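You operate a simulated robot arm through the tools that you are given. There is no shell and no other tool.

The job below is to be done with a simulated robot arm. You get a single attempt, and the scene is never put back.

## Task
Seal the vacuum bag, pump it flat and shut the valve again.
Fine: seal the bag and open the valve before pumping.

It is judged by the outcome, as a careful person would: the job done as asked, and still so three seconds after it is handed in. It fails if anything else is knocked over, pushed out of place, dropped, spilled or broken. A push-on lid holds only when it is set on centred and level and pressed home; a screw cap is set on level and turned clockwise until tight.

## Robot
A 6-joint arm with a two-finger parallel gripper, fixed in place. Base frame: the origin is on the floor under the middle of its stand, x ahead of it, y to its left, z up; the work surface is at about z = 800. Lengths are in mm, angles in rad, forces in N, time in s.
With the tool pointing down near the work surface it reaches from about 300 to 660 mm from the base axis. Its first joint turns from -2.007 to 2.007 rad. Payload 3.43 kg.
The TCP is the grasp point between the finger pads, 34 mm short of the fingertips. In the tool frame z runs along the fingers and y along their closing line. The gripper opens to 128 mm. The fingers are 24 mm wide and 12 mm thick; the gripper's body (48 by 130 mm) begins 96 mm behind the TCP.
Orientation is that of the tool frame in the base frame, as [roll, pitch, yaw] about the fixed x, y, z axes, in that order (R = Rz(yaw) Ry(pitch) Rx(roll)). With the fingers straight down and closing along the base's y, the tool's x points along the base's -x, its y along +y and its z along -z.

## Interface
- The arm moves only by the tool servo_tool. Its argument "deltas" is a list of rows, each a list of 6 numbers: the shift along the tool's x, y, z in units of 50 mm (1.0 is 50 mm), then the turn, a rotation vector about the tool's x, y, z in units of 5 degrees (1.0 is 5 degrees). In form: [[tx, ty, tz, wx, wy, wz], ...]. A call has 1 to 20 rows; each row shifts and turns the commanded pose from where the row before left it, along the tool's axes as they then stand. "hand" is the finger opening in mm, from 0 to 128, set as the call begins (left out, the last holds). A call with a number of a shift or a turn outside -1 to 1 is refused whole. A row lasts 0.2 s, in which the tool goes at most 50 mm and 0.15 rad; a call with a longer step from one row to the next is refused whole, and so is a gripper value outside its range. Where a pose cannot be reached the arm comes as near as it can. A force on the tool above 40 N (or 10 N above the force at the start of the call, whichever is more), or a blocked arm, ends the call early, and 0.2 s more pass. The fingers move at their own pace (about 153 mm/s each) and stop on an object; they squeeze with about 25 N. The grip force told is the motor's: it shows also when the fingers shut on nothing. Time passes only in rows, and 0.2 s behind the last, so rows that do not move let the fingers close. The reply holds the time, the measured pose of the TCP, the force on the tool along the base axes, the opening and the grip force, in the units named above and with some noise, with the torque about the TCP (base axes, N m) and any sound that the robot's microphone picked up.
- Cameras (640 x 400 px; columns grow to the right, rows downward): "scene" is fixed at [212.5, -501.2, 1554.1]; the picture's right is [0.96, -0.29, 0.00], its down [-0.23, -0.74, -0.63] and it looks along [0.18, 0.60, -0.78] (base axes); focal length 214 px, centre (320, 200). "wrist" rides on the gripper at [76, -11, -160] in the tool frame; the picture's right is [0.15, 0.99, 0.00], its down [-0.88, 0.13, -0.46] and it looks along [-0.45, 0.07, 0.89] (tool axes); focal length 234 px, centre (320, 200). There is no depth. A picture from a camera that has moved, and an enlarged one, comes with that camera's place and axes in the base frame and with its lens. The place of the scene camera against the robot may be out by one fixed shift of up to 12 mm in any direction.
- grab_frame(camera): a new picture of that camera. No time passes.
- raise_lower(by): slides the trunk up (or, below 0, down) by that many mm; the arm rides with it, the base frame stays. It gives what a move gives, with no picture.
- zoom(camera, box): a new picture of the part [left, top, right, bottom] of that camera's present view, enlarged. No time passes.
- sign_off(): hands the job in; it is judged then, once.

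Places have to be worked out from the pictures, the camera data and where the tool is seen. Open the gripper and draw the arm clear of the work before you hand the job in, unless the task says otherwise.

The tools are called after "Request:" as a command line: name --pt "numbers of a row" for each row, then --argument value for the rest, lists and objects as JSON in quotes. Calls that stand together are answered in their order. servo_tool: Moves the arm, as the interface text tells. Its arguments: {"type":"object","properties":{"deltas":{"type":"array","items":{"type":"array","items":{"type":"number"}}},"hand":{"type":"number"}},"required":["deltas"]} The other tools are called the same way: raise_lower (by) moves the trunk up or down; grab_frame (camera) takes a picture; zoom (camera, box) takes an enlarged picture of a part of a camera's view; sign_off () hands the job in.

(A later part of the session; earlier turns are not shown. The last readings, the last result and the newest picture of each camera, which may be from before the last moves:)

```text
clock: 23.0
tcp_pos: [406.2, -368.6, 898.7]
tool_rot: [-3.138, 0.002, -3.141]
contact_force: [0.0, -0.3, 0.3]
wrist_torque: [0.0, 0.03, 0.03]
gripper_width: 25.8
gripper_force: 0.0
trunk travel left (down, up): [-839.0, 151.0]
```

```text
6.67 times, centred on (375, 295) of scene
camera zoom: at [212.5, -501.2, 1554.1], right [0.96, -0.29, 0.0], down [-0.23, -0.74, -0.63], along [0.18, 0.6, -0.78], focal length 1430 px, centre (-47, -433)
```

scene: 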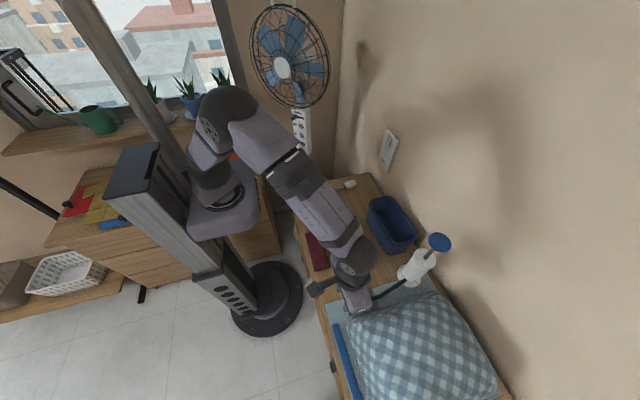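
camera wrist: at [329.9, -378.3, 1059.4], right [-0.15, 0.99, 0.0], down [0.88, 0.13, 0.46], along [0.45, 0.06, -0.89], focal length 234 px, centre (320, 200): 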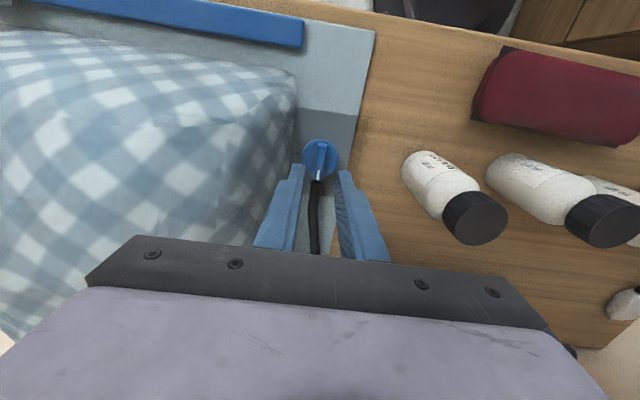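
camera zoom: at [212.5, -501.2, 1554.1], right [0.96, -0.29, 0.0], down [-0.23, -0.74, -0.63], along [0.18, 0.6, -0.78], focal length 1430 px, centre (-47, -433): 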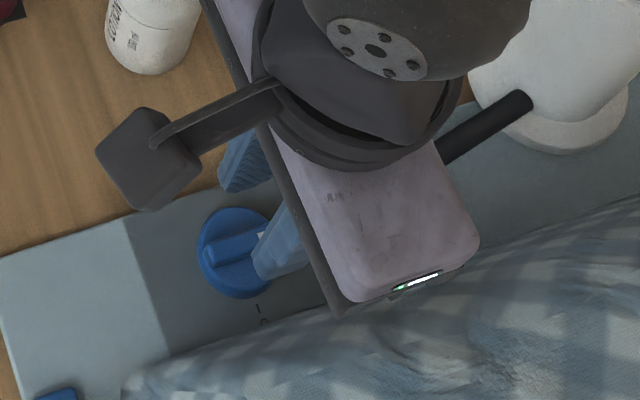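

The fingers straddle the ridge line well. I descend to just above the ridge, then continue slowly feeling for contact.

Request:
servo_tool --pt "0.02 0.02 0.35 0 0 0" --pt "0 0 0.35 0 0 0" --pt "0 0 0 0 0 0"

Request:
zoom --camera "wrist" --box '[260, 90, 380, 190]'

```text
clock: 23.8
tcp_pos: [405.5, -367.3, 865.1]
tool_rot: [-3.138, 0.001, 3.14]
contact_force: [-0.8, -0.1, 0.5]
wrist_torque: [0.01, 0.0, -0.02]
gripper_width: 26.3
gripper_force: 0.2
trunk travel left (down, up): [-839.0, 151.0]
```

```text
4.00 times, centred on (320, 140) of wrist
camera zoom: at [329.4, -378.2, 1025.6], right [-0.15, 0.99, 0.0], down [0.88, 0.13, 0.46], along [0.45, 0.06, -0.89], focal length 937 px, centre (320, 440)
```

zoom: 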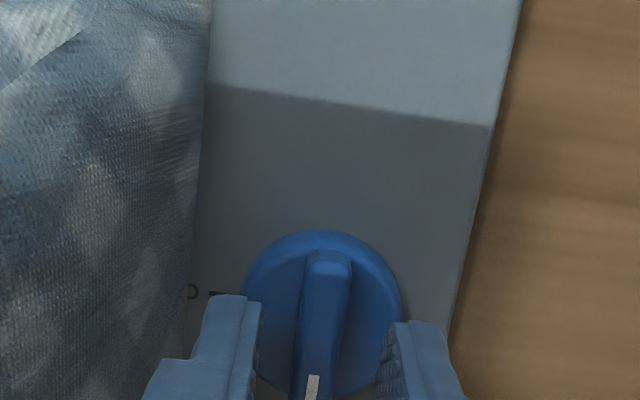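

Tips at z≈831 around the ridge, no contact yet. I go down in small steps.

Request:
servo_tool --pt "0 0 0.06 0 0 0" --pt "0 0 0.06 0 0 0" --pt "0 0 0.06 0 0 0" --pt "0 0 0 0 0 0"

Request:
zoom --camera "wrist" --box '[260, 110, 380, 210]'

Request:
zoom --camera "scene" --box '[345, 280, 395, 320]'

```text
clock: 24.8
tcp_pos: [405.8, -366.7, 857.0]
tool_rot: [-3.137, 0.0, 3.141]
contact_force: [-0.2, -0.4, 0.2]
wrist_torque: [-0.02, 0.02, 0.0]
gripper_width: 26.1
gripper_force: 0.1
trunk travel left (down, up): [-839.0, 151.0]
```

```text
4.00 times, centred on (320, 160) of wrist
camera zoom: at [329.9, -378.5, 1016.2], right [-0.15, 0.99, 0.0], down [0.88, 0.13, 0.46], along [0.45, 0.06, -0.89], focal length 937 px, centre (320, 360)
```

zoom: 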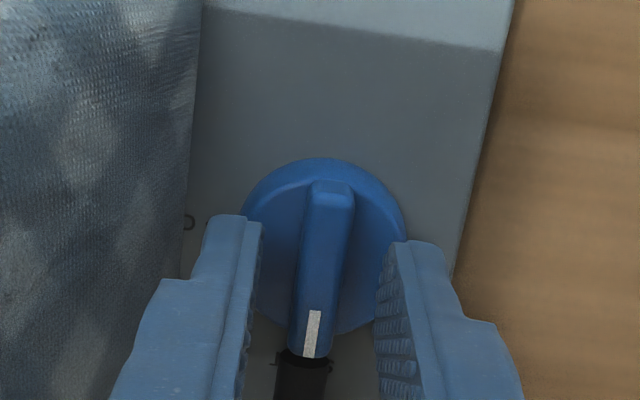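

```text
10.00 times, centred on (370, 300) of scene
camera zoom: at [212.5, -501.2, 1554.1], right [0.96, -0.29, 0.0], down [-0.23, -0.74, -0.63], along [0.18, 0.6, -0.78], focal length 2145 px, centre (-180, -800)
```

zoom: 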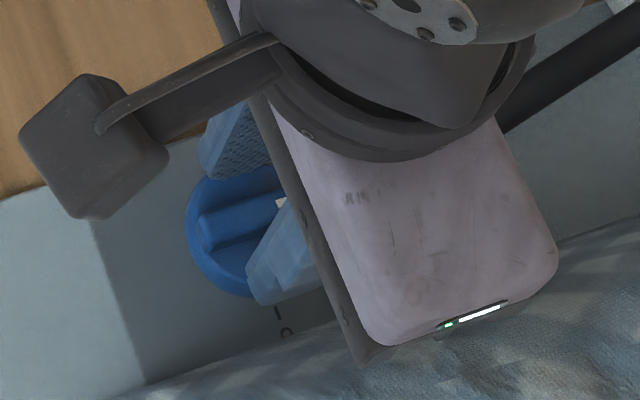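

Still no contact with tips at about z=823. A bit lower.

Request:
servo_tool --pt "0 0 0.04 0 0 0" --pt "0 0 0.04 0 0 0" --pt "0 0 0 0 0 0"

Request:
zoom --camera "wrist" --box '[260, 110, 380, 210]'

```text
clock: 25.6
tcp_pos: [405.9, -366.8, 854.9]
tool_rot: [-3.131, 0.007, 3.142]
contact_force: [-2.7, 0.2, 22.9]
wrist_torque: [0.37, 0.27, 0.03]
gripper_width: 26.1
gripper_force: 0.3
trunk travel left (down, up): [-839.0, 151.0]
```

```text
4.00 times, centred on (320, 160) of wrist
camera zoom: at [329.2, -377.7, 1014.8], right [-0.15, 0.99, -0.01], down [0.88, 0.13, 0.46], along [0.46, 0.06, -0.89], focal length 937 px, centre (320, 360)
```

zoom: 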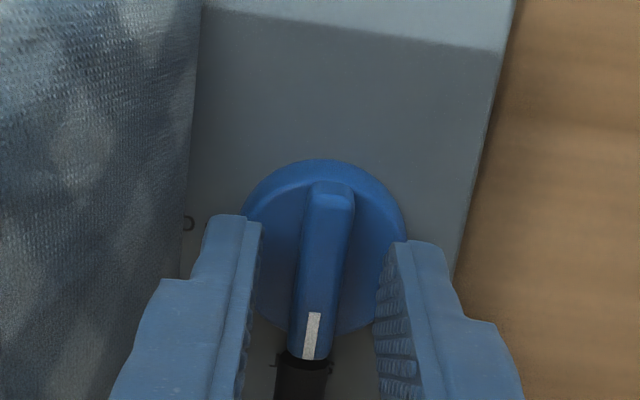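

Contact (23 N): the tips touch the disc's top at tip height ≈821. I back up 4 mm and close on the ridge.

Request:
servo_tool --pt "0 0 -0.08 0 0 0" --pt "0 0 0 0 0 0"

Request:
servo_tool --pt "0 0 0 0 0 0" --pt "0 0 0 0 0 0" --pt "0 0 0 0 0 0" --hand 0

Request:
zoom --camera "wrist" --box '[260, 110, 380, 210]'

```text
clock: 26.2
tcp_pos: [405.9, -366.9, 855.4]
tool_rot: [-3.135, 0.002, 3.142]
contact_force: [-0.2, -0.2, 9.9]
wrist_torque: [0.11, 0.11, 0.0]
gripper_width: 25.2
gripper_force: 0.1
trunk travel left (down, up): [-839.0, 151.0]
```

```text
clock: 27.0
tcp_pos: [407.1, -368.3, 855.1]
tool_rot: [-3.137, 0.003, 3.141]
contact_force: [-1.2, -3.7, 5.5]
wrist_torque: [-0.01, -0.88, -0.01]
gripper_width: 9.8
gripper_force: 42.8
trunk travel left (down, up): [-839.0, 151.0]
```

```text
4.00 times, centred on (320, 160) of wrist
camera zoom: at [330.0, -378.7, 1015.0], right [-0.15, 0.99, 0.0], down [0.88, 0.13, 0.46], along [0.45, 0.06, -0.89], focal length 937 px, centre (320, 360)
```

zoom: 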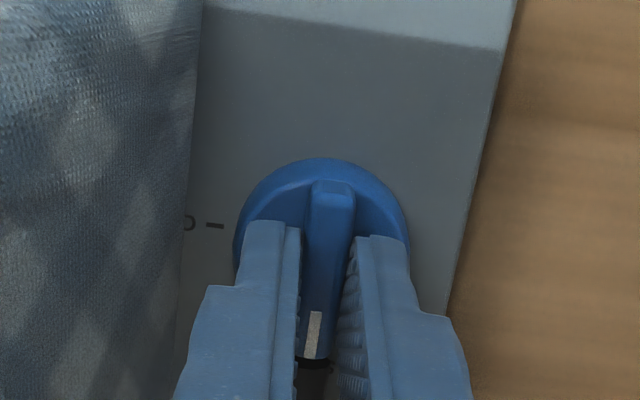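

The ridge is held at 9.8 mm. I start turning clockwise from above (positive about tool z), 15° first.

Request:
servo_tool --pt "0 0 -0.02 0 0 0.5" --pt "0 0 0 0 0 0.5" --pt "0 0 0 0 0 1" --pt "0 0 0 0 0 1"

Request:
zoom --camera "wrist" --box '[240, 90, 400, 210]'

```text
clock: 28.0
tcp_pos: [406.8, -368.7, 856.0]
tool_rot: [-3.14, 0.001, 2.877]
contact_force: [3.4, -4.5, -14.3]
wrist_torque: [-0.34, -1.32, 0.01]
gripper_width: 9.8
gripper_force: 43.9
trunk travel left (down, up): [-839.0, 151.0]
```

```text
3.33 times, centred on (320, 150) of wrist
camera zoom: at [330.2, -359.4, 1015.2], right [0.12, 0.99, 0.0], down [0.88, -0.1, 0.46], along [0.45, -0.05, -0.89], focal length 781 px, centre (320, 367)
```

zoom: 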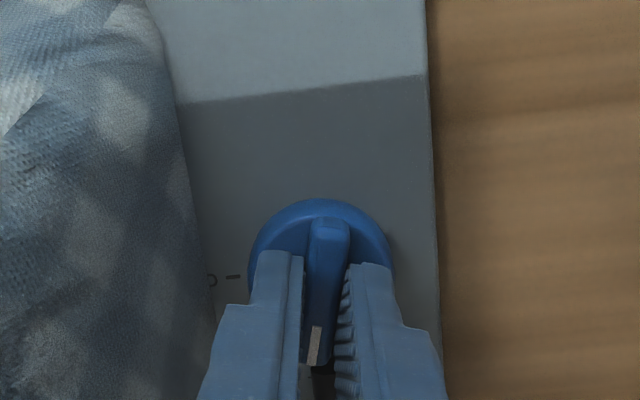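

The knob turns with the tool. I ease the small upward pull and continue turning 40° more.

Request:
servo_tool --pt "0 0 0.01 0 0 1" --pt "0 0 0 0 0 1" --pt "0 0 0 0 0 1" --pt "0 0 0 0 0 1" --pt "0 0 0 0 0 1" --pt "0 0 0 0 0 1" --pt "0 0 0 0 0 1" --pt "0 0 0 0 0 1"

Request:
grab_frame --camera "wrist"

Request:
grab_frame --camera "scene"

```text
clock: 29.8
tcp_pos: [405.7, -369.6, 855.3]
tool_rot: [-3.14, 0.001, 2.18]
contact_force: [2.2, -10.4, -11.7]
wrist_torque: [0.75, 0.57, 0.02]
gripper_width: 9.7
gripper_force: 43.6
trunk travel left (down, up): [-839.0, 151.0]
```

```text
taken
camera wrist: at [353.0, -313.3, 1015.1], right [0.73, 0.69, 0.0], down [0.61, -0.65, 0.46], along [0.31, -0.33, -0.89], focal length 234 px, centre (320, 200)
```

wrist: 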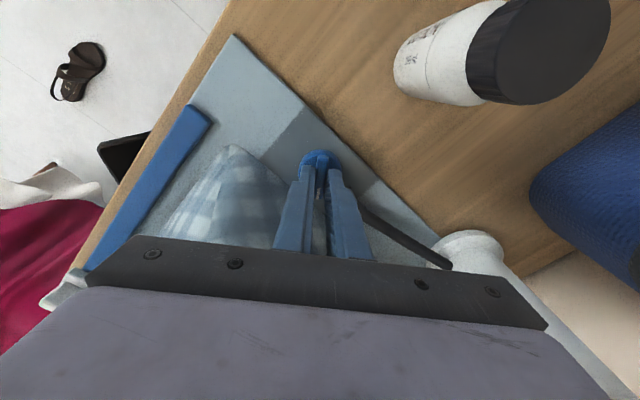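

```text
taken
```

scene: 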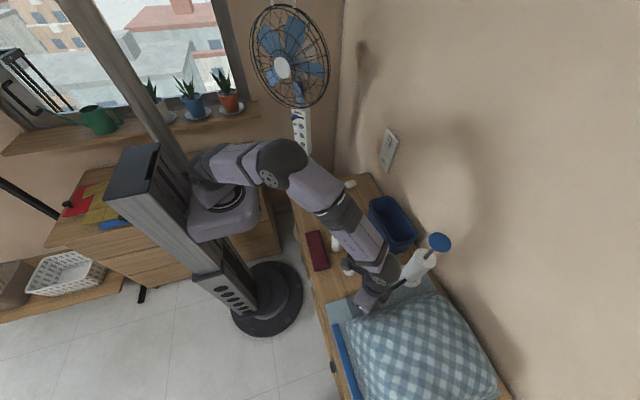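

55° turned so far. I shift 1.5 mm toward the knob's axis to relieve the side force and turn the remaining 35°.

Request:
servo_tool --pt "-0.025 -0.017 0.01 0 0 1" --pt "0 0 0 0 0 1" --pt "0 0 0 0 0 1" --pt "0 0 0 0 0 1" --pt "0 0 0 0 0 1" --pt "0 0 0 0 0 1" --pt "0 0 0 0 0 1" --pt "0 0 0 0 0 0"

Request:
zoom --camera "wrist" --box '[240, 90, 400, 210]'

Request:
zoom --camera "scene" --box '[335, 265, 415, 325]'

```text
clock: 31.6
tcp_pos: [405.8, -369.8, 855.5]
tool_rot: [-3.141, 0.002, 1.569]
contact_force: [-5.9, -0.6, -5.8]
wrist_torque: [-0.05, 0.23, 0.06]
gripper_width: 9.8
gripper_force: 43.5
trunk travel left (down, up): [-839.0, 151.0]
```

```text
3.33 times, centred on (320, 150) of wrist
camera zoom: at [393.6, -293.7, 1015.1], right [0.99, 0.14, 0.0], down [0.13, -0.88, 0.46], along [0.07, -0.45, -0.89], focal length 781 px, centre (320, 367)
```

zoom: 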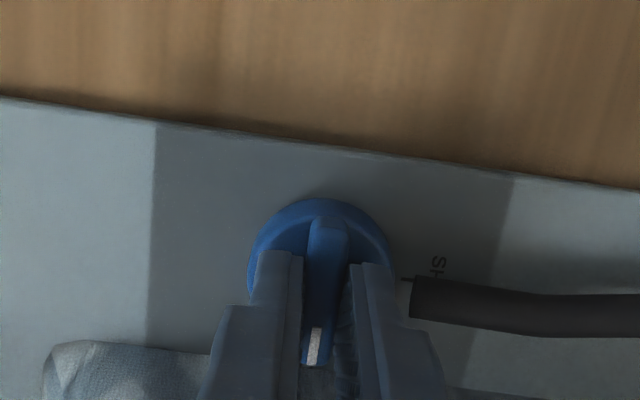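

```text
6.67 times, centred on (375, 295) of scene
camera zoom: at [212.5, -501.2, 1554.1], right [0.96, -0.29, 0.0], down [-0.23, -0.74, -0.63], along [0.18, 0.6, -0.78], focal length 1430 px, centre (-47, -433)
```

zoom: 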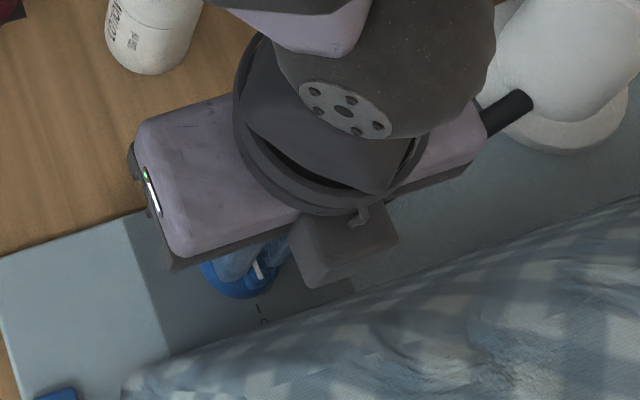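

The ridge now points to −y (OPEN) and "SH…" of SHUT shows at the hose. I release with a small opening so the finger stays clear of the hose, and lift straight up.

Request:
servo_tool --pt "0 0 0 0 0 0" --pt "0 0 0 0 0 0" --hand 17

Request:
servo_tool --pt "0 0 -0.2 0 0 0" --pt "0 0 -0.5 0 0 0" --pt "0 0 -0.8 0 0 0" --pt "0 0 -0.8 0 0 0"

Request:
zoom --camera "wrist" --box '[240, 90, 400, 210]'

Request:
zoom --camera "scene" --box '[335, 265, 415, 325]'

```text
clock: 32.2
tcp_pos: [405.5, -369.7, 856.2]
tool_rot: [3.14, 0.005, 1.57]
contact_force: [0.3, 0.6, -0.7]
wrist_torque: [-0.03, -0.03, 0.04]
gripper_width: 17.1
gripper_force: 0.1
trunk travel left (down, up): [-839.0, 151.0]
```

```text
clock: 33.2
tcp_pos: [405.0, -366.3, 974.0]
tool_rot: [3.139, 0.004, 1.572]
contact_force: [0.0, 0.0, 0.0]
wrist_torque: [-0.01, 0.0, -0.04]
gripper_width: 16.8
gripper_force: 0.1
trunk travel left (down, up): [-839.0, 151.0]
```

```text
3.33 times, centred on (320, 150) of wrist
camera zoom: at [393.1, -290.9, 1132.7], right [0.99, 0.15, 0.0], down [0.13, -0.88, 0.46], along [0.07, -0.45, -0.89], focal length 781 px, centre (320, 367)
```

zoom: 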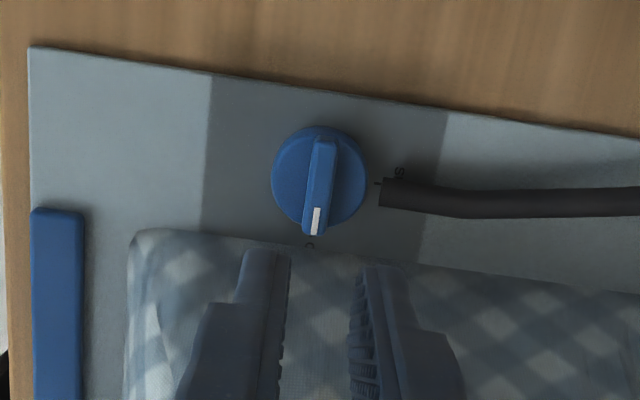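

```text
6.67 times, centred on (375, 295) of scene
camera zoom: at [212.5, -501.2, 1554.1], right [0.96, -0.29, 0.0], down [-0.23, -0.74, -0.63], along [0.18, 0.6, -0.78], focal length 1430 px, centre (-47, -433)
```

zoom: 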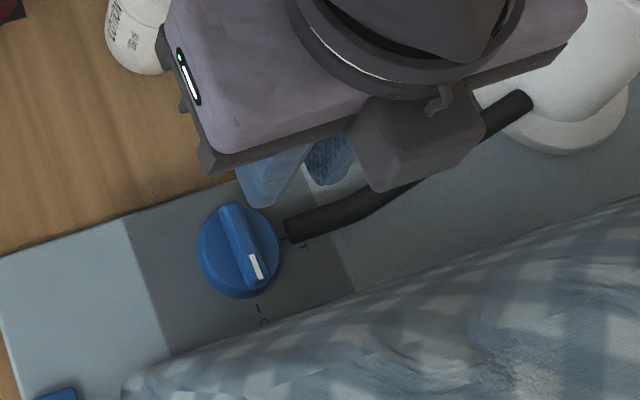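

The pointer sits on the OPEN tick. Next the pump: I turn the tool so its closing line is tangential to the pump's direction (yaw≈2.62), close the fingers, and raise the trunk 130 for reach at the knob height (z≈1040).

Request:
servo_tool --pt "0 0 0 0 0 -1" --pt "0 0 0 0 0 -1" --pt "0 0 0 0 0 -1" --pt "0 0 0 0 0 -1" --pt "0 0 0 0 0 -1" --pt "0 0 0 0 0 -1" --pt "0 0 0 0 0 -1" --pt "0 0 0 0 0 -1" --pt "0 0 0 0 0 -1" --pt "0 0 0 0 0 -1" --pt "0 0 0 0 0 -1" --pt "0 0 0 0 0 -1" --hand 0

Request:
raise_lower --by 130

Request:
grab_frame --camera "wrist"

Request:
grab_frame --camera "scene"

```text
clock: 35.8
tcp_pos: [405.4, -369.3, 970.7]
tool_rot: [-3.138, 0.003, 2.619]
contact_force: [-1.2, -0.5, 0.3]
wrist_torque: [0.01, 0.0, -0.03]
gripper_width: 0.3
gripper_force: 25.4
trunk travel left (down, up): [-839.0, 151.0]
```

```text
clock: 37.3
tcp_pos: [406.0, -368.7, 1101.2]
tool_rot: [-3.138, 0.004, 2.618]
contact_force: [-0.5, -0.3, -0.4]
wrist_torque: [0.01, -0.01, 0.03]
gripper_width: 0.1
gripper_force: 25.1
trunk travel left (down, up): [-969.0, 21.0]
```

```text
taken
camera wrist: at [333.8, -340.3, 1261.2], right [0.37, 0.93, 0.0], down [0.83, -0.33, 0.46], along [0.42, -0.17, -0.89], focal length 234 px, centre (320, 200)
```

wrist: 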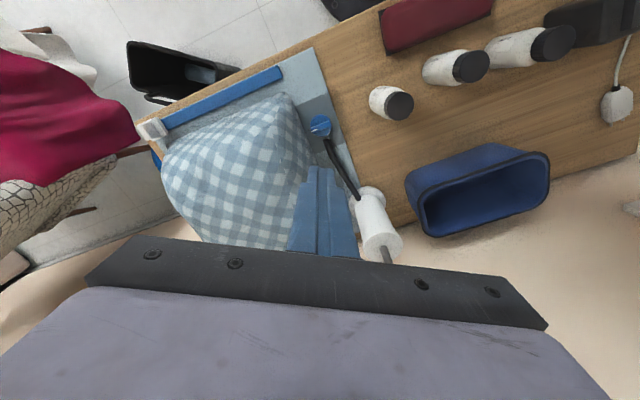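

```text
taken
```

scene: 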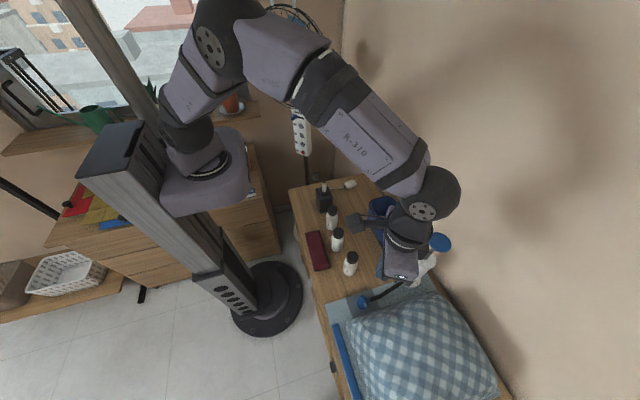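

The knob is hidden by the gripper body, so I tilt the tool 20° outward (needed for the reach anyway), which swings the camera up to see the pump.

Request:
servo_tool --pt "0 0 -0.4 0 -1 0" --pt "0 0 0 0 -1 0" --pt "0 0 0 0 -1 0" --pt "0 0 0 0 -1 0"

Request:
grab_frame --camera "wrist"

```text
clock: 38.3
tcp_pos: [404.8, -369.3, 1122.5]
tool_rot: [-3.138, 0.355, 2.62]
contact_force: [0.3, -1.0, 0.0]
wrist_torque: [0.01, -0.01, -0.03]
gripper_width: 0.0
gripper_force: 25.4
trunk travel left (down, up): [-969.0, 21.0]
```

```text
taken
camera wrist: at [289.8, -315.7, 1245.8], right [0.38, 0.93, -0.05], down [0.64, -0.22, 0.73], along [0.67, -0.31, -0.68], focal length 234 px, centre (320, 200)
```

wrist: 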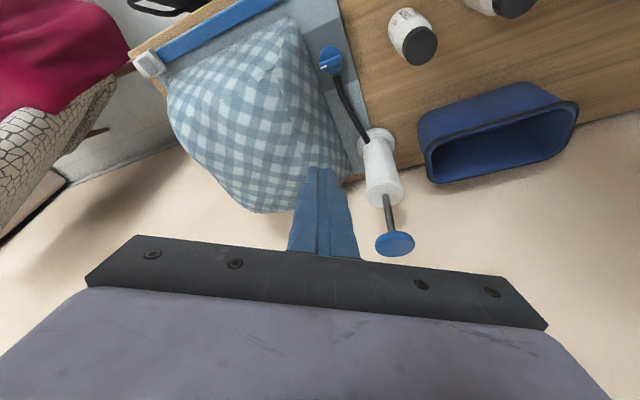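

Now the knob is visible. I zoom for detail; the knob's and barrel's places need a second viewpoint for triangulation, so I'll also shift and look again.

Request:
zoom --camera "wrist" --box '[330, 120, 450, 270]'

Request:
servo_tool --pt "0.5 0.5 -0.6 0 0 0" --pt "0.5 0.5 -0.6 0 0 0"

Request:
zoom --camera "wrist" --box '[250, 90, 410, 260]'

Request:
zoom --camera "scene" --box '[380, 210, 480, 310]'

```text
2.67 times, centred on (390, 195) of wrist
camera zoom: at [289.8, -315.7, 1245.8], right [0.38, 0.93, -0.05], down [0.64, -0.22, 0.73], along [0.67, -0.31, -0.68], focal length 624 px, centre (133, 213)
```

zoom: 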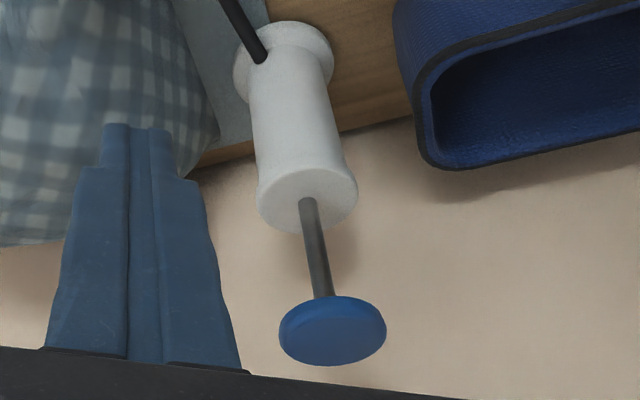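

```text
clock: 38.9
tcp_pos: [372.0, -288.0, 1161.0]
tool_rot: [-3.137, 0.355, 2.62]
contact_force: [0.6, 0.5, 0.0]
wrist_torque: [-0.03, -0.03, 0.0]
gripper_width: 0.0
gripper_force: 25.4
trunk travel left (down, up): [-969.0, 21.0]
```

```text
2.35 times, centred on (330, 175) of wrist
camera zoom: at [256.7, -234.3, 1284.7], right [0.38, 0.93, -0.05], down [0.65, -0.22, 0.73], along [0.67, -0.31, -0.68], focal length 551 px, centre (296, 259)
```

zoom: 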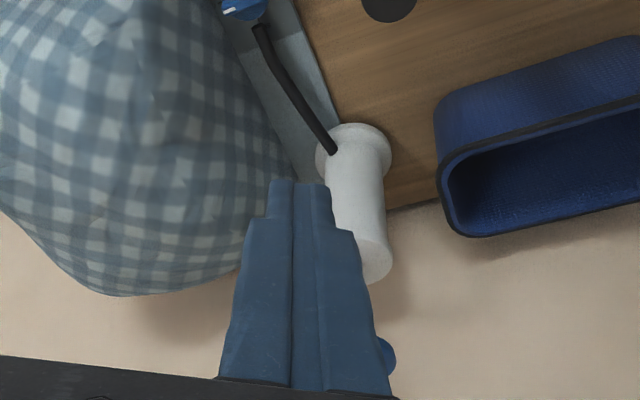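

```text
4.00 times, centred on (430, 260) of scene
camera zoom: at [212.5, -501.2, 1554.1], right [0.96, -0.29, 0.0], down [-0.23, -0.74, -0.63], along [0.18, 0.6, -0.78], focal length 858 px, centre (-120, -40)
```

zoom: 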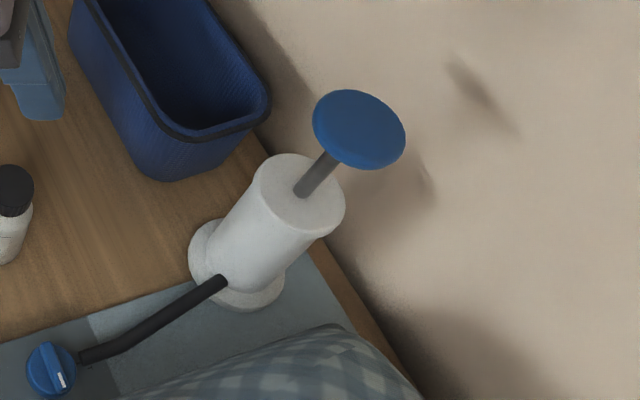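

Triangulating: the pump axis is at about (591,−331), barrel top z≈958, knob top z≈1061. I move the closed tip to above the knob, stopping about 28 mm over it to verify.

Request:
servo_tool --pt "-0.746 0.286 0.424 0 0 0" --pt "-0.746 0.286 0.424 0 0 0" --pt "-0.746 0.286 0.424 0 0 0" --pt "-0.746 0.286 0.424 0 0 0" --pt "-0.746 0.286 0.424 0 0 0"

Request:
grab_frame --camera "wrist"

Request:
zoom --camera "scene" --box '[360, 190, 480, 310]'

```text
clock: 40.1
tcp_pos: [588.7, -339.6, 1125.2]
tool_rot: [-3.139, 0.35, 2.618]
contact_force: [-0.3, -0.5, 0.9]
wrist_torque: [0.04, 0.02, 0.03]
gripper_width: 0.0
gripper_force: 25.4
trunk travel left (down, up): [-969.0, 21.0]
```

```text
taken
camera wrist: at [474.1, -285.7, 1249.6], right [0.38, 0.93, -0.05], down [0.65, -0.22, 0.73], along [0.66, -0.31, -0.68], focal length 234 px, centre (320, 200)
```

wrist: 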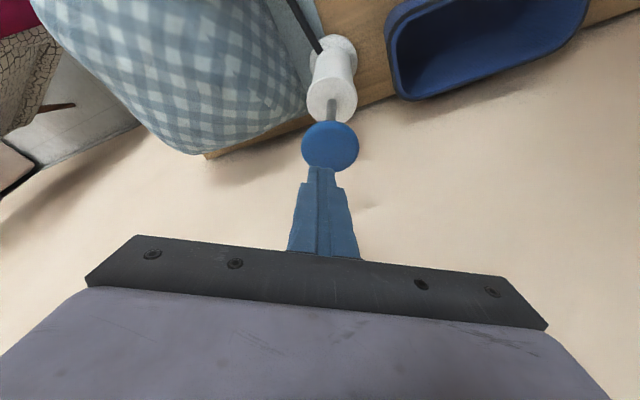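

```text
3.33 times, centred on (420, 250) of scene
camera zoom: at [212.5, -501.2, 1554.1], right [0.96, -0.29, 0.0], down [-0.23, -0.74, -0.63], along [0.18, 0.6, -0.78], focal length 715 px, centre (-13, 33)
```

zoom: 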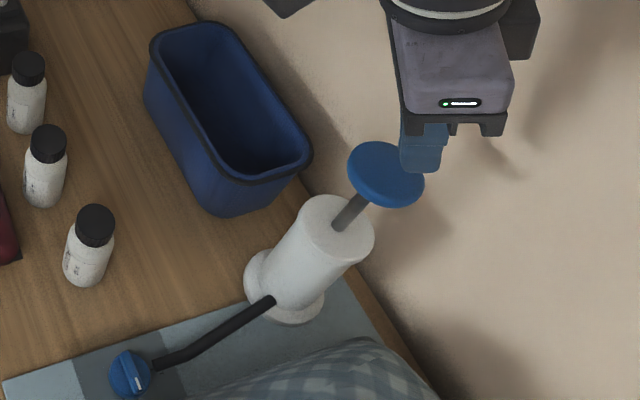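

The view shows the tip about 7 mm off the knob's centre sideways (in −y). I correct by (+1.5,+6.5) and lower to about 9 mm over the knob.

Request:
servo_tool --pt "0.08 0.064 0.163 0 0 0" --pt "0.08 0.064 0.163 0 0 0" --pt "0 0 0 0 0 0"

Request:
zoom --camera "wrist" --box '[260, 90, 380, 190]'

Request:
zoom --camera "scene" --box '[380, 190, 480, 290]'

```text
clock: 40.9
tcp_pos: [592.1, -329.6, 1108.3]
tool_rot: [-3.139, 0.352, 2.621]
contact_force: [-0.3, 0.4, -0.7]
wrist_torque: [-0.01, -0.01, 0.01]
gripper_width: 0.0
gripper_force: 24.9
trunk travel left (down, up): [-969.0, 21.0]
```

```text
4.00 times, centred on (320, 140) of wrist
camera zoom: at [476.0, -276.9, 1232.0], right [0.38, 0.93, -0.05], down [0.65, -0.22, 0.73], along [0.66, -0.31, -0.68], focal length 937 px, centre (320, 440)
```

zoom: 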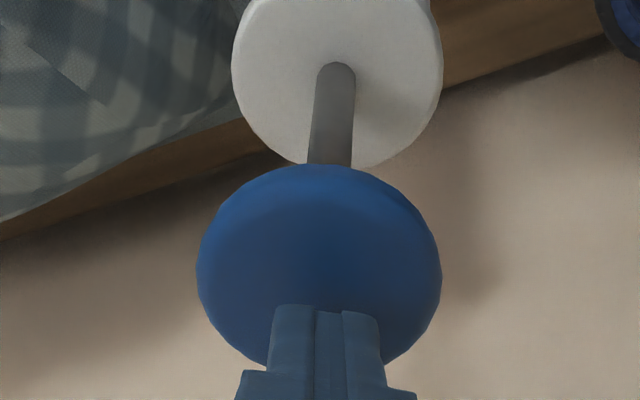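

```text
4.00 times, centred on (430, 240) of scene
camera zoom: at [212.5, -501.2, 1554.1], right [0.96, -0.29, 0.0], down [-0.23, -0.74, -0.63], along [0.18, 0.6, -0.78], focal length 858 px, centre (-120, 40)
```

zoom: 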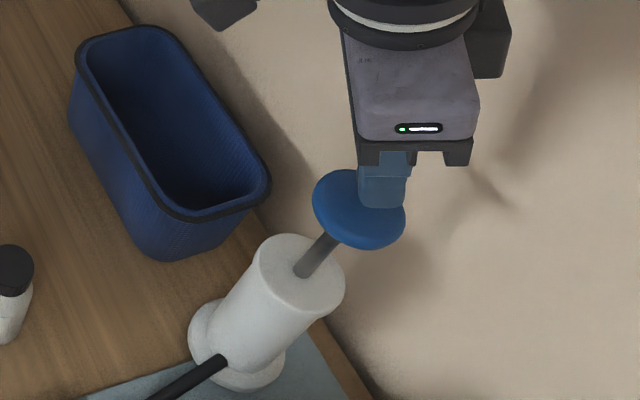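

The tip is centred over the knob, about 9 mm above. I press down slowly to find contact and feel the plunger's force.

Request:
servo_tool --pt "0.034 0 0.094 0 0 0" --pt "0.034 0 0.094 0 0 0" --pt "0.034 0 0.094 0 0 0" --pt "0.034 0 0.094 0 0 0"

Request:
zoom --camera "scene" --box '[380, 190, 480, 290]'

```text
clock: 41.9
tcp_pos: [592.4, -329.3, 1087.8]
tool_rot: [-3.138, 0.355, 2.621]
contact_force: [0.4, -1.7, 3.4]
wrist_torque: [-0.05, 0.02, -0.01]
gripper_width: 0.2
gripper_force: 25.1
trunk travel left (down, up): [-969.0, 21.0]
```

```text
4.00 times, centred on (430, 240) of scene
camera zoom: at [212.5, -501.2, 1554.1], right [0.96, -0.29, 0.0], down [-0.23, -0.74, -0.63], along [0.18, 0.6, -0.78], focal length 858 px, centre (-120, 40)
```

zoom: 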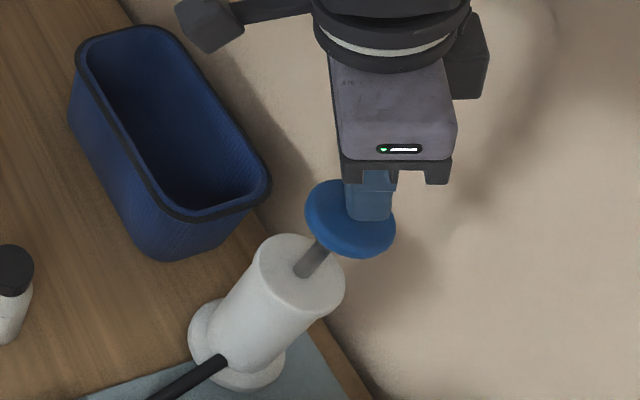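

The plunger goes down with about 3 N. I continue the stroke down to its bottom.

Request:
servo_tool --pt "0.055 0 0.15 0 0 0" --pt "0.055 0 0.15 0 0 0" --pt "0.055 0 0.15 0 0 0" --pt "0.055 0 0.15 0 0 0" --pt "0.055 0 0.15 0 0 0"

Request:
zoom --camera "scene" --box '[380, 190, 480, 290]'

Request:
grab_frame --camera "wrist"

```text
clock: 43.1
tcp_pos: [591.4, -327.6, 1047.9]
tool_rot: [-3.137, 0.354, 2.62]
contact_force: [-0.6, -1.7, 5.8]
wrist_torque: [-0.04, 0.01, 0.02]
gripper_width: 0.4
gripper_force: 25.6
trunk travel left (down, up): [-969.0, 21.0]
```

```text
4.00 times, centred on (430, 240) of scene
camera zoom: at [212.5, -501.2, 1554.1], right [0.96, -0.29, 0.0], down [-0.23, -0.74, -0.63], along [0.18, 0.6, -0.78], focal length 858 px, centre (-120, 40)
```

zoom: 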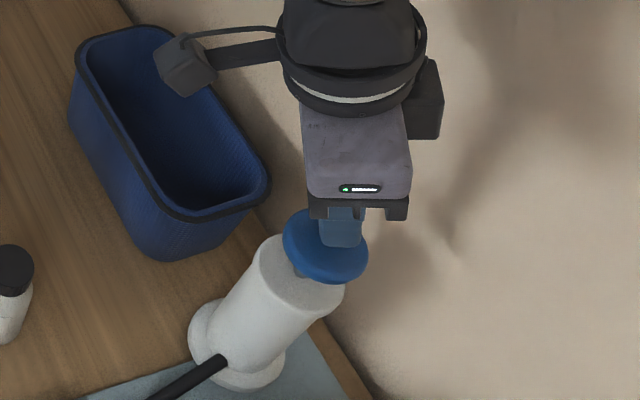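

```text
taken
camera wrist: at [476.6, -274.7, 1171.7], right [0.38, 0.93, -0.05], down [0.64, -0.22, 0.73], along [0.67, -0.31, -0.68], focal length 234 px, centre (320, 200)
```

wrist: 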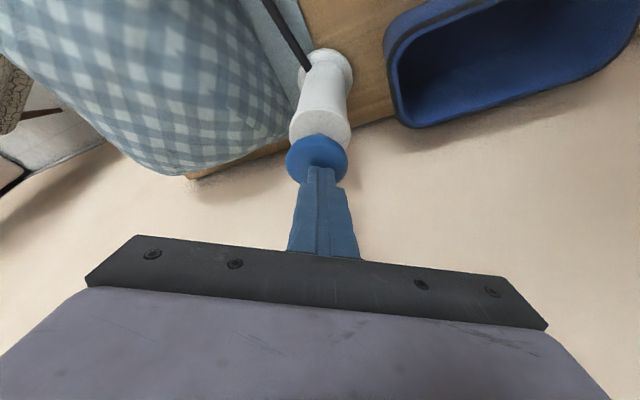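

Force rises gently to 5.8 N — it feels like a spring return. I continue toward the bottom of the stroke.

Request:
servo_tool --pt "0.055 0 0.15 0 0 0" --pt "0.055 0 0.15 0 0 0" --pt "0.055 0 0.15 0 0 0" --pt "0.034 0 0.094 0 0 0" --pt "0.034 0 0.094 0 0 0"

Request:
zoom --camera "scene" --box '[380, 190, 480, 290]'

Request:
grab_frame --camera "scene"

```text
clock: 44.3
tcp_pos: [597.1, -332.1, 1024.6]
tool_rot: [-3.138, 0.371, 2.621]
contact_force: [-8.7, 5.1, 23.4]
wrist_torque: [0.2, 0.23, -0.02]
gripper_width: 0.2
gripper_force: 25.2
trunk travel left (down, up): [-969.0, 21.0]
stopped in row 5: the force on the tool passed its limit at 42 N (the readings are from after the stop); the commanded pose is now the measured one
```

```text
4.00 times, centred on (430, 240) of scene
camera zoom: at [212.5, -501.2, 1554.1], right [0.96, -0.29, 0.0], down [-0.23, -0.74, -0.63], along [0.18, 0.6, -0.78], focal length 858 px, centre (-120, 40)
```

zoom: 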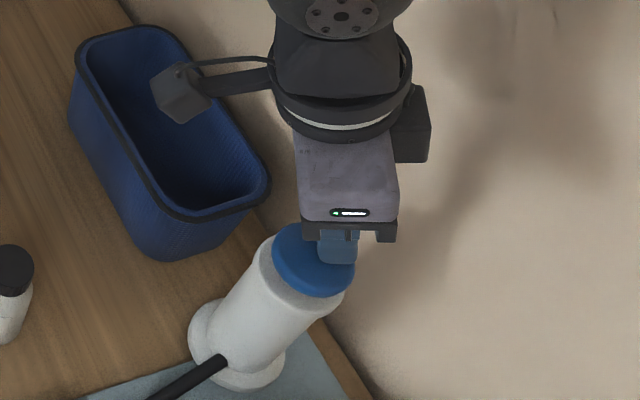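

```text
taken
```

scene: 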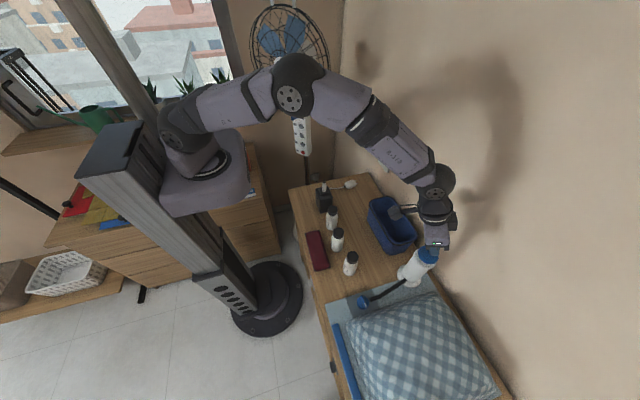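

Bottom reached (TCP z≈1026). I raise to let the plunger return and see whether it follows by itself, and shift back 5 mm in x.

Request:
servo_tool --pt "-0.109 0 -0.3 0 0 0" --pt "-0.109 0 -0.3 0 0 0" --pt "-0.109 0 -0.3 0 0 0" --pt "-0.109 0 -0.3 0 0 0" --pt "-0.109 0 -0.3 0 0 0" --pt "0.08 -0.05 -0.03 0 0 0"

Request:
zoom --camera "scene" --box '[380, 190, 480, 290]'

Request:
zoom --camera "wrist" --box '[220, 50, 420, 190]'

Request:
grab_frame --camera "scene"

```text
clock: 45.7
tcp_pos: [591.6, -332.6, 1101.7]
tool_rot: [-3.139, 0.363, 2.619]
contact_force: [0.3, -0.4, 0.0]
wrist_torque: [0.01, -0.01, 0.0]
gripper_width: 0.0
gripper_force: 24.9
trunk travel left (down, up): [-969.0, 21.0]
```

```text
4.00 times, centred on (430, 240) of scene
camera zoom: at [212.5, -501.2, 1554.1], right [0.96, -0.29, 0.0], down [-0.23, -0.74, -0.63], along [0.18, 0.6, -0.78], focal length 858 px, centre (-120, 40)
```

zoom: 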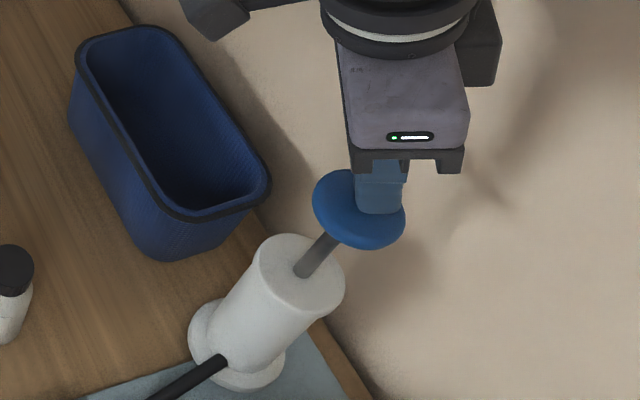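

```text
2.86 times, centred on (320, 120) of wrist
camera zoom: at [475.1, -277.0, 1224.4], right [0.38, 0.92, -0.05], down [0.64, -0.22, 0.74], along [0.67, -0.31, -0.67], focal length 669 px, centre (320, 429)
```

zoom: 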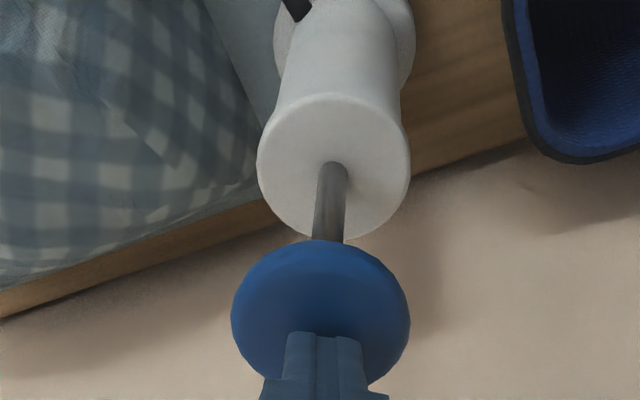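

```text
taken
```

scene: 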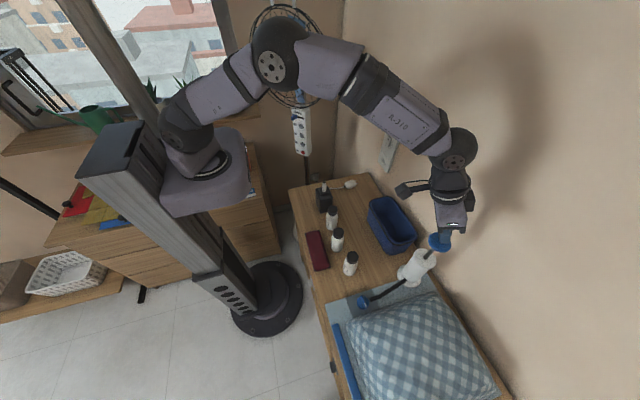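

The plunger springs back fully. Now I pump with full strokes (72 mm), two per call, with a short hold at the bottom.

Request:
servo_tool --pt "0.104 0 0.269 0 0.2 0" --pt "0.104 0 0.269 0 0 0" --pt "0.104 0 0.269 0 0 0" --pt "0.104 0 0.269 0 0 0" --pt "0.104 0 0.269 0 0 0" --pt "0 0 0 0 0 0" --pt "-0.13 0 -0.336 0 0 0" --pt "-0.13 0 -0.336 0 0 0" --pt "-0.13 0 -0.336 0 0 0" --pt "-0.13 0 -0.336 0 0 0"

Request:
grab_frame --camera "scene"

Request:
zoom --camera "wrist" --box '[220, 50, 420, 190]'

```text
clock: 47.9
tcp_pos: [588.8, -328.2, 1100.6]
tool_rot: [-3.139, 0.344, 2.619]
contact_force: [-0.8, 0.5, 1.6]
wrist_torque: [0.04, -0.02, -0.01]
gripper_width: 0.0
gripper_force: 25.4
trunk travel left (down, up): [-969.0, 21.0]
```

```text
taken
```

scene: 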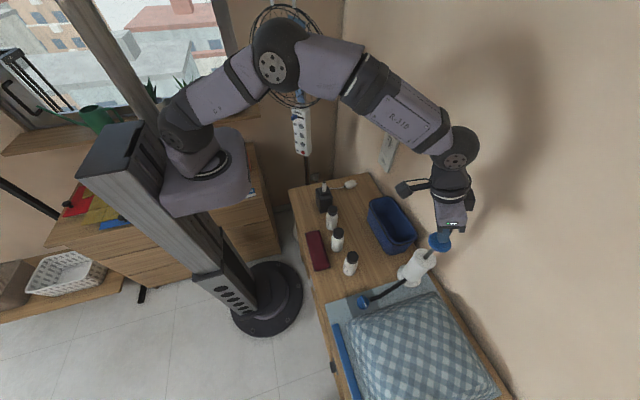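

```text
2.86 times, centred on (320, 120) of wrist
camera zoom: at [475.3, -275.7, 1226.9], right [0.37, 0.93, -0.05], down [0.65, -0.22, 0.73], along [0.66, -0.31, -0.69], focal length 669 px, centre (320, 429)
```

zoom: 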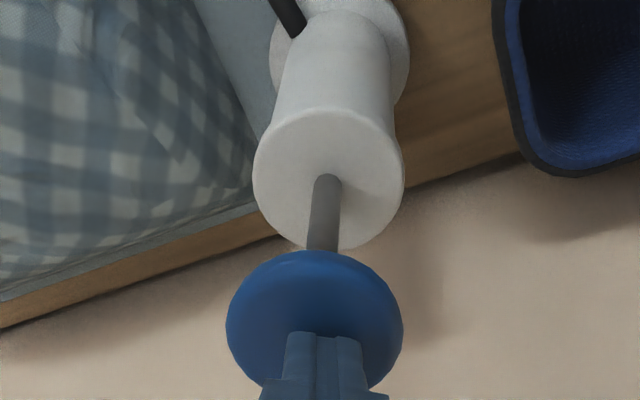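

The bag is visibly sinking. I continue with two more full strokes.

Request:
servo_tool --pt "0.1 0 0.274 0 0 0" --pt "0.1 0 0.274 0 0 0" --pt "0.1 0 0.274 0 0 0" --pt "0.1 0 0.274 0 0 0" --pt "0.1 0 0.274 0 0 0" --pt "0 0 0 0 0 0" --pt "-0.131 0 -0.36 0 0 0" --pt "-0.131 0 -0.36 0 0 0" --pt "-0.131 0 -0.36 0 0 0" --pt "-0.131 0 -0.36 0 0 0" --pt "0.105 0 0.288 0 0 0" --pt "0.105 0 0.288 0 0 0" --pt "0.105 0 0.288 0 0 0" --pt "0.105 0 0.288 0 0 0" --pt "0.105 0 0.288 0 0 0" --pt "0 0 0 0 0 0" --pt "-0.131 0 -0.36 0 0 0" --pt "-0.131 0 -0.36 0 0 0" --pt "-0.131 0 -0.36 0 0 0" --pt "-0.131 0 -0.36 0 0 0"

Request:
grab_frame --camera "scene"

Request:
zoom --camera "wrist" --box '[220, 50, 420, 190]'

```text
clock: 52.1
tcp_pos: [590.4, -331.1, 1103.3]
tool_rot: [-3.138, 0.346, 2.619]
contact_force: [-0.1, 0.3, 0.3]
wrist_torque: [0.02, 0.03, -0.02]
gripper_width: 0.0
gripper_force: 24.8
trunk travel left (down, up): [-969.0, 21.0]
```

```text
taken
```

scene: 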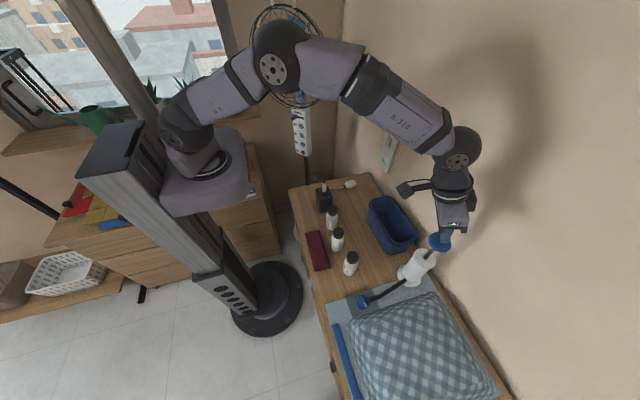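

```text
2.86 times, centred on (320, 120) of wrist
camera zoom: at [476.4, -278.5, 1228.4], right [0.38, 0.93, -0.05], down [0.65, -0.22, 0.73], along [0.66, -0.31, -0.69], focal length 669 px, centre (320, 429)
```

zoom: 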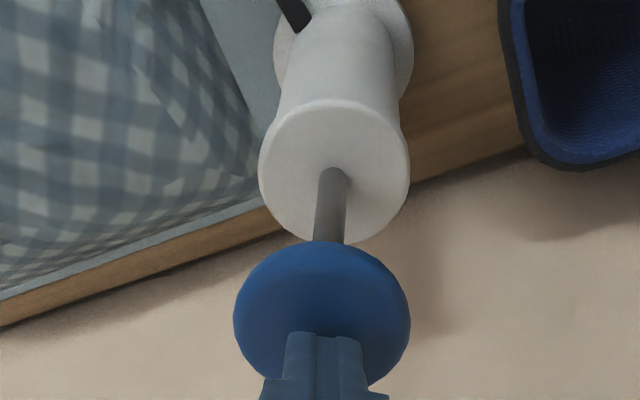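

It sinks further with every stroke and the tip stays centred. Two more strokes.

Request:
servo_tool --pt "0.105 0 0.288 0 0 0" --pt "0.105 0 0.288 0 0 0" --pt "0.105 0 0.288 0 0 0" --pt "0.105 0 0.288 0 0 0" --pt "0.105 0 0.288 0 0 0" --pt "0 0 0 0 0 0" --pt "-0.131 0 -0.36 0 0 0" --pt "-0.131 0 -0.36 0 0 0" --pt "-0.131 0 -0.36 0 0 0" --pt "-0.131 0 -0.36 0 0 0" --pt "0.105 0 0.288 0 0 0" --pt "0.105 0 0.288 0 0 0" --pt "0.105 0 0.288 0 0 0" --pt "0.105 0 0.288 0 0 0" --pt "0.105 0 0.288 0 0 0" --pt "0 0 0 0 0 0" --pt "-0.131 0 -0.36 0 0 0" --pt "-0.131 0 -0.36 0 0 0" --pt "-0.131 0 -0.36 0 0 0" --pt "-0.131 0 -0.36 0 0 0"

Request:
grab_frame --camera "scene"

Request:
zoom --camera "wrist" --box '[220, 50, 420, 190]'

```text
clock: 56.3
tcp_pos: [590.8, -331.2, 1103.0]
tool_rot: [-3.138, 0.342, 2.621]
contact_force: [0.3, 1.0, 0.4]
wrist_torque: [-0.01, 0.03, 0.01]
gripper_width: 0.0
gripper_force: 25.6
trunk travel left (down, up): [-969.0, 21.0]
```

```text
taken
```

scene: 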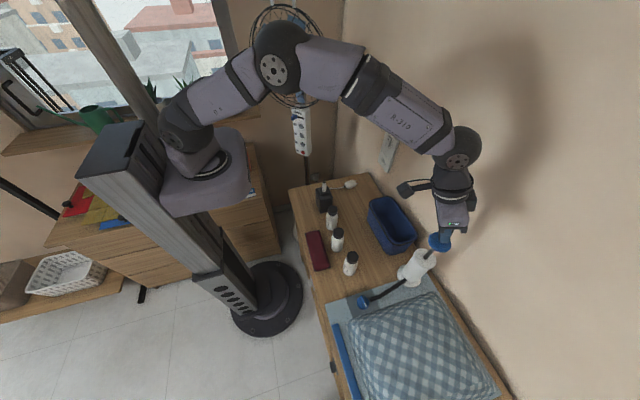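

```text
2.86 times, centred on (320, 120) of wrist
camera zoom: at [477.2, -277.9, 1227.8], right [0.38, 0.93, -0.05], down [0.65, -0.22, 0.72], along [0.66, -0.31, -0.69], focal length 669 px, centre (320, 429)
```

zoom: 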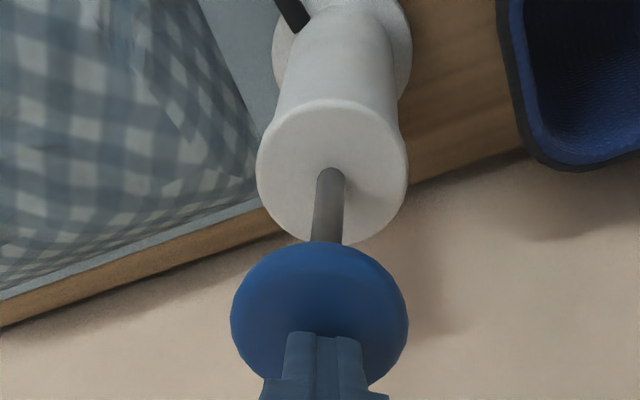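

This time the change is hard to see. I zoom on the bag to judge its height before continuing.

Request:
zoom --camera "scene" --box '[320, 270, 520, 400]'

Request:
zoom --camera "wrist" --box '[0, 0, 340, 212]'

```text
3.08 times, centred on (420, 335) of scene
camera zoom: at [212.5, -501.2, 1554.1], right [0.96, -0.29, 0.0], down [-0.23, -0.74, -0.63], along [0.18, 0.6, -0.78], focal length 660 px, centre (12, -215)
```

zoom: 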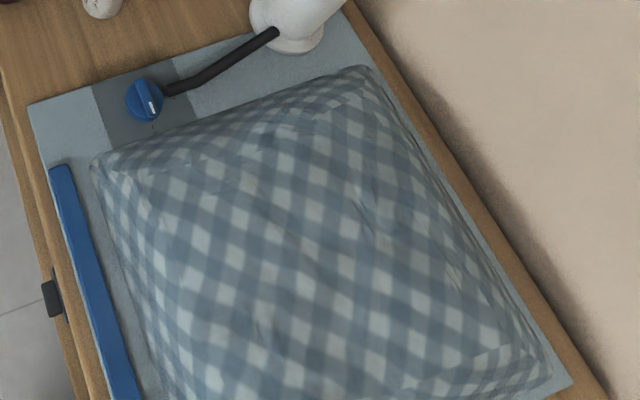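

```text
1.88 times, centred on (170, 106) of wrist
camera zoom: at [477.2, -277.9, 1227.8], right [0.38, 0.93, -0.05], down [0.65, -0.22, 0.72], along [0.66, -0.31, -0.69], focal length 441 px, centre (602, 377)
```

zoom: 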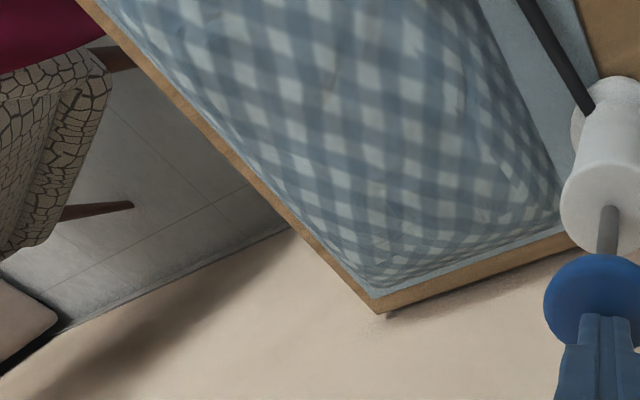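

It is clearly flatter than at the start. I do one stroke stopping at the bottom to check that the plunger truly bottoms, then come up and compare.

Request:
servo_tool --pt "0.105 0 0.288 0 0 0" --pt "0.105 0 0.288 0 0 0" --pt "0.105 0 0.288 0 0 0" --pt "0.105 0 0.288 0 0 0" --pt "0.105 0 0.288 0 0 0" --pt "0 0 0 0 0 0"

Request:
zoom --camera "scene" --box '[380, 190, 480, 290]'

Request:
zoom --camera "scene" --box '[320, 270, 520, 400]'

```text
clock: 57.7
tcp_pos: [591.5, -330.9, 1029.1]
tool_rot: [-3.139, 0.349, 2.62]
contact_force: [1.2, 1.8, 8.2]
wrist_torque: [0.07, -0.04, -0.02]
gripper_width: 0.3
gripper_force: 25.0
trunk travel left (down, up): [-969.0, 21.0]
```

```text
4.00 times, centred on (430, 240) of scene
camera zoom: at [212.5, -501.2, 1554.1], right [0.96, -0.29, 0.0], down [-0.23, -0.74, -0.63], along [0.18, 0.6, -0.78], focal length 858 px, centre (-120, 40)
```

zoom: 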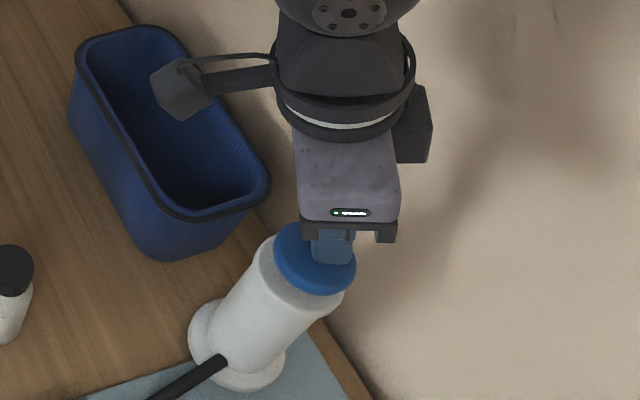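

```text
3.08 times, centred on (420, 335) of scene
camera zoom: at [212.5, -501.2, 1554.1], right [0.96, -0.29, 0.0], down [-0.23, -0.74, -0.63], along [0.18, 0.6, -0.78], focal length 660 px, centre (12, -215)
```

zoom: 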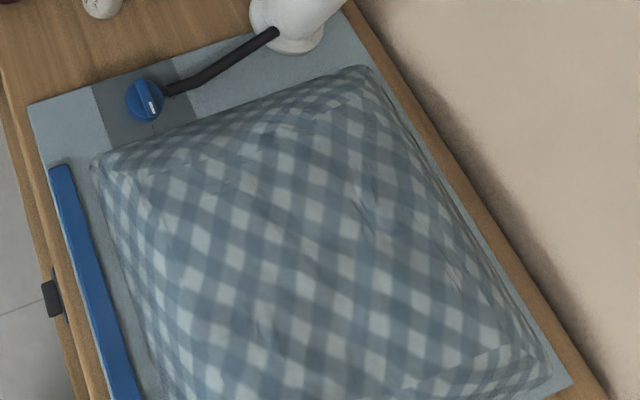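

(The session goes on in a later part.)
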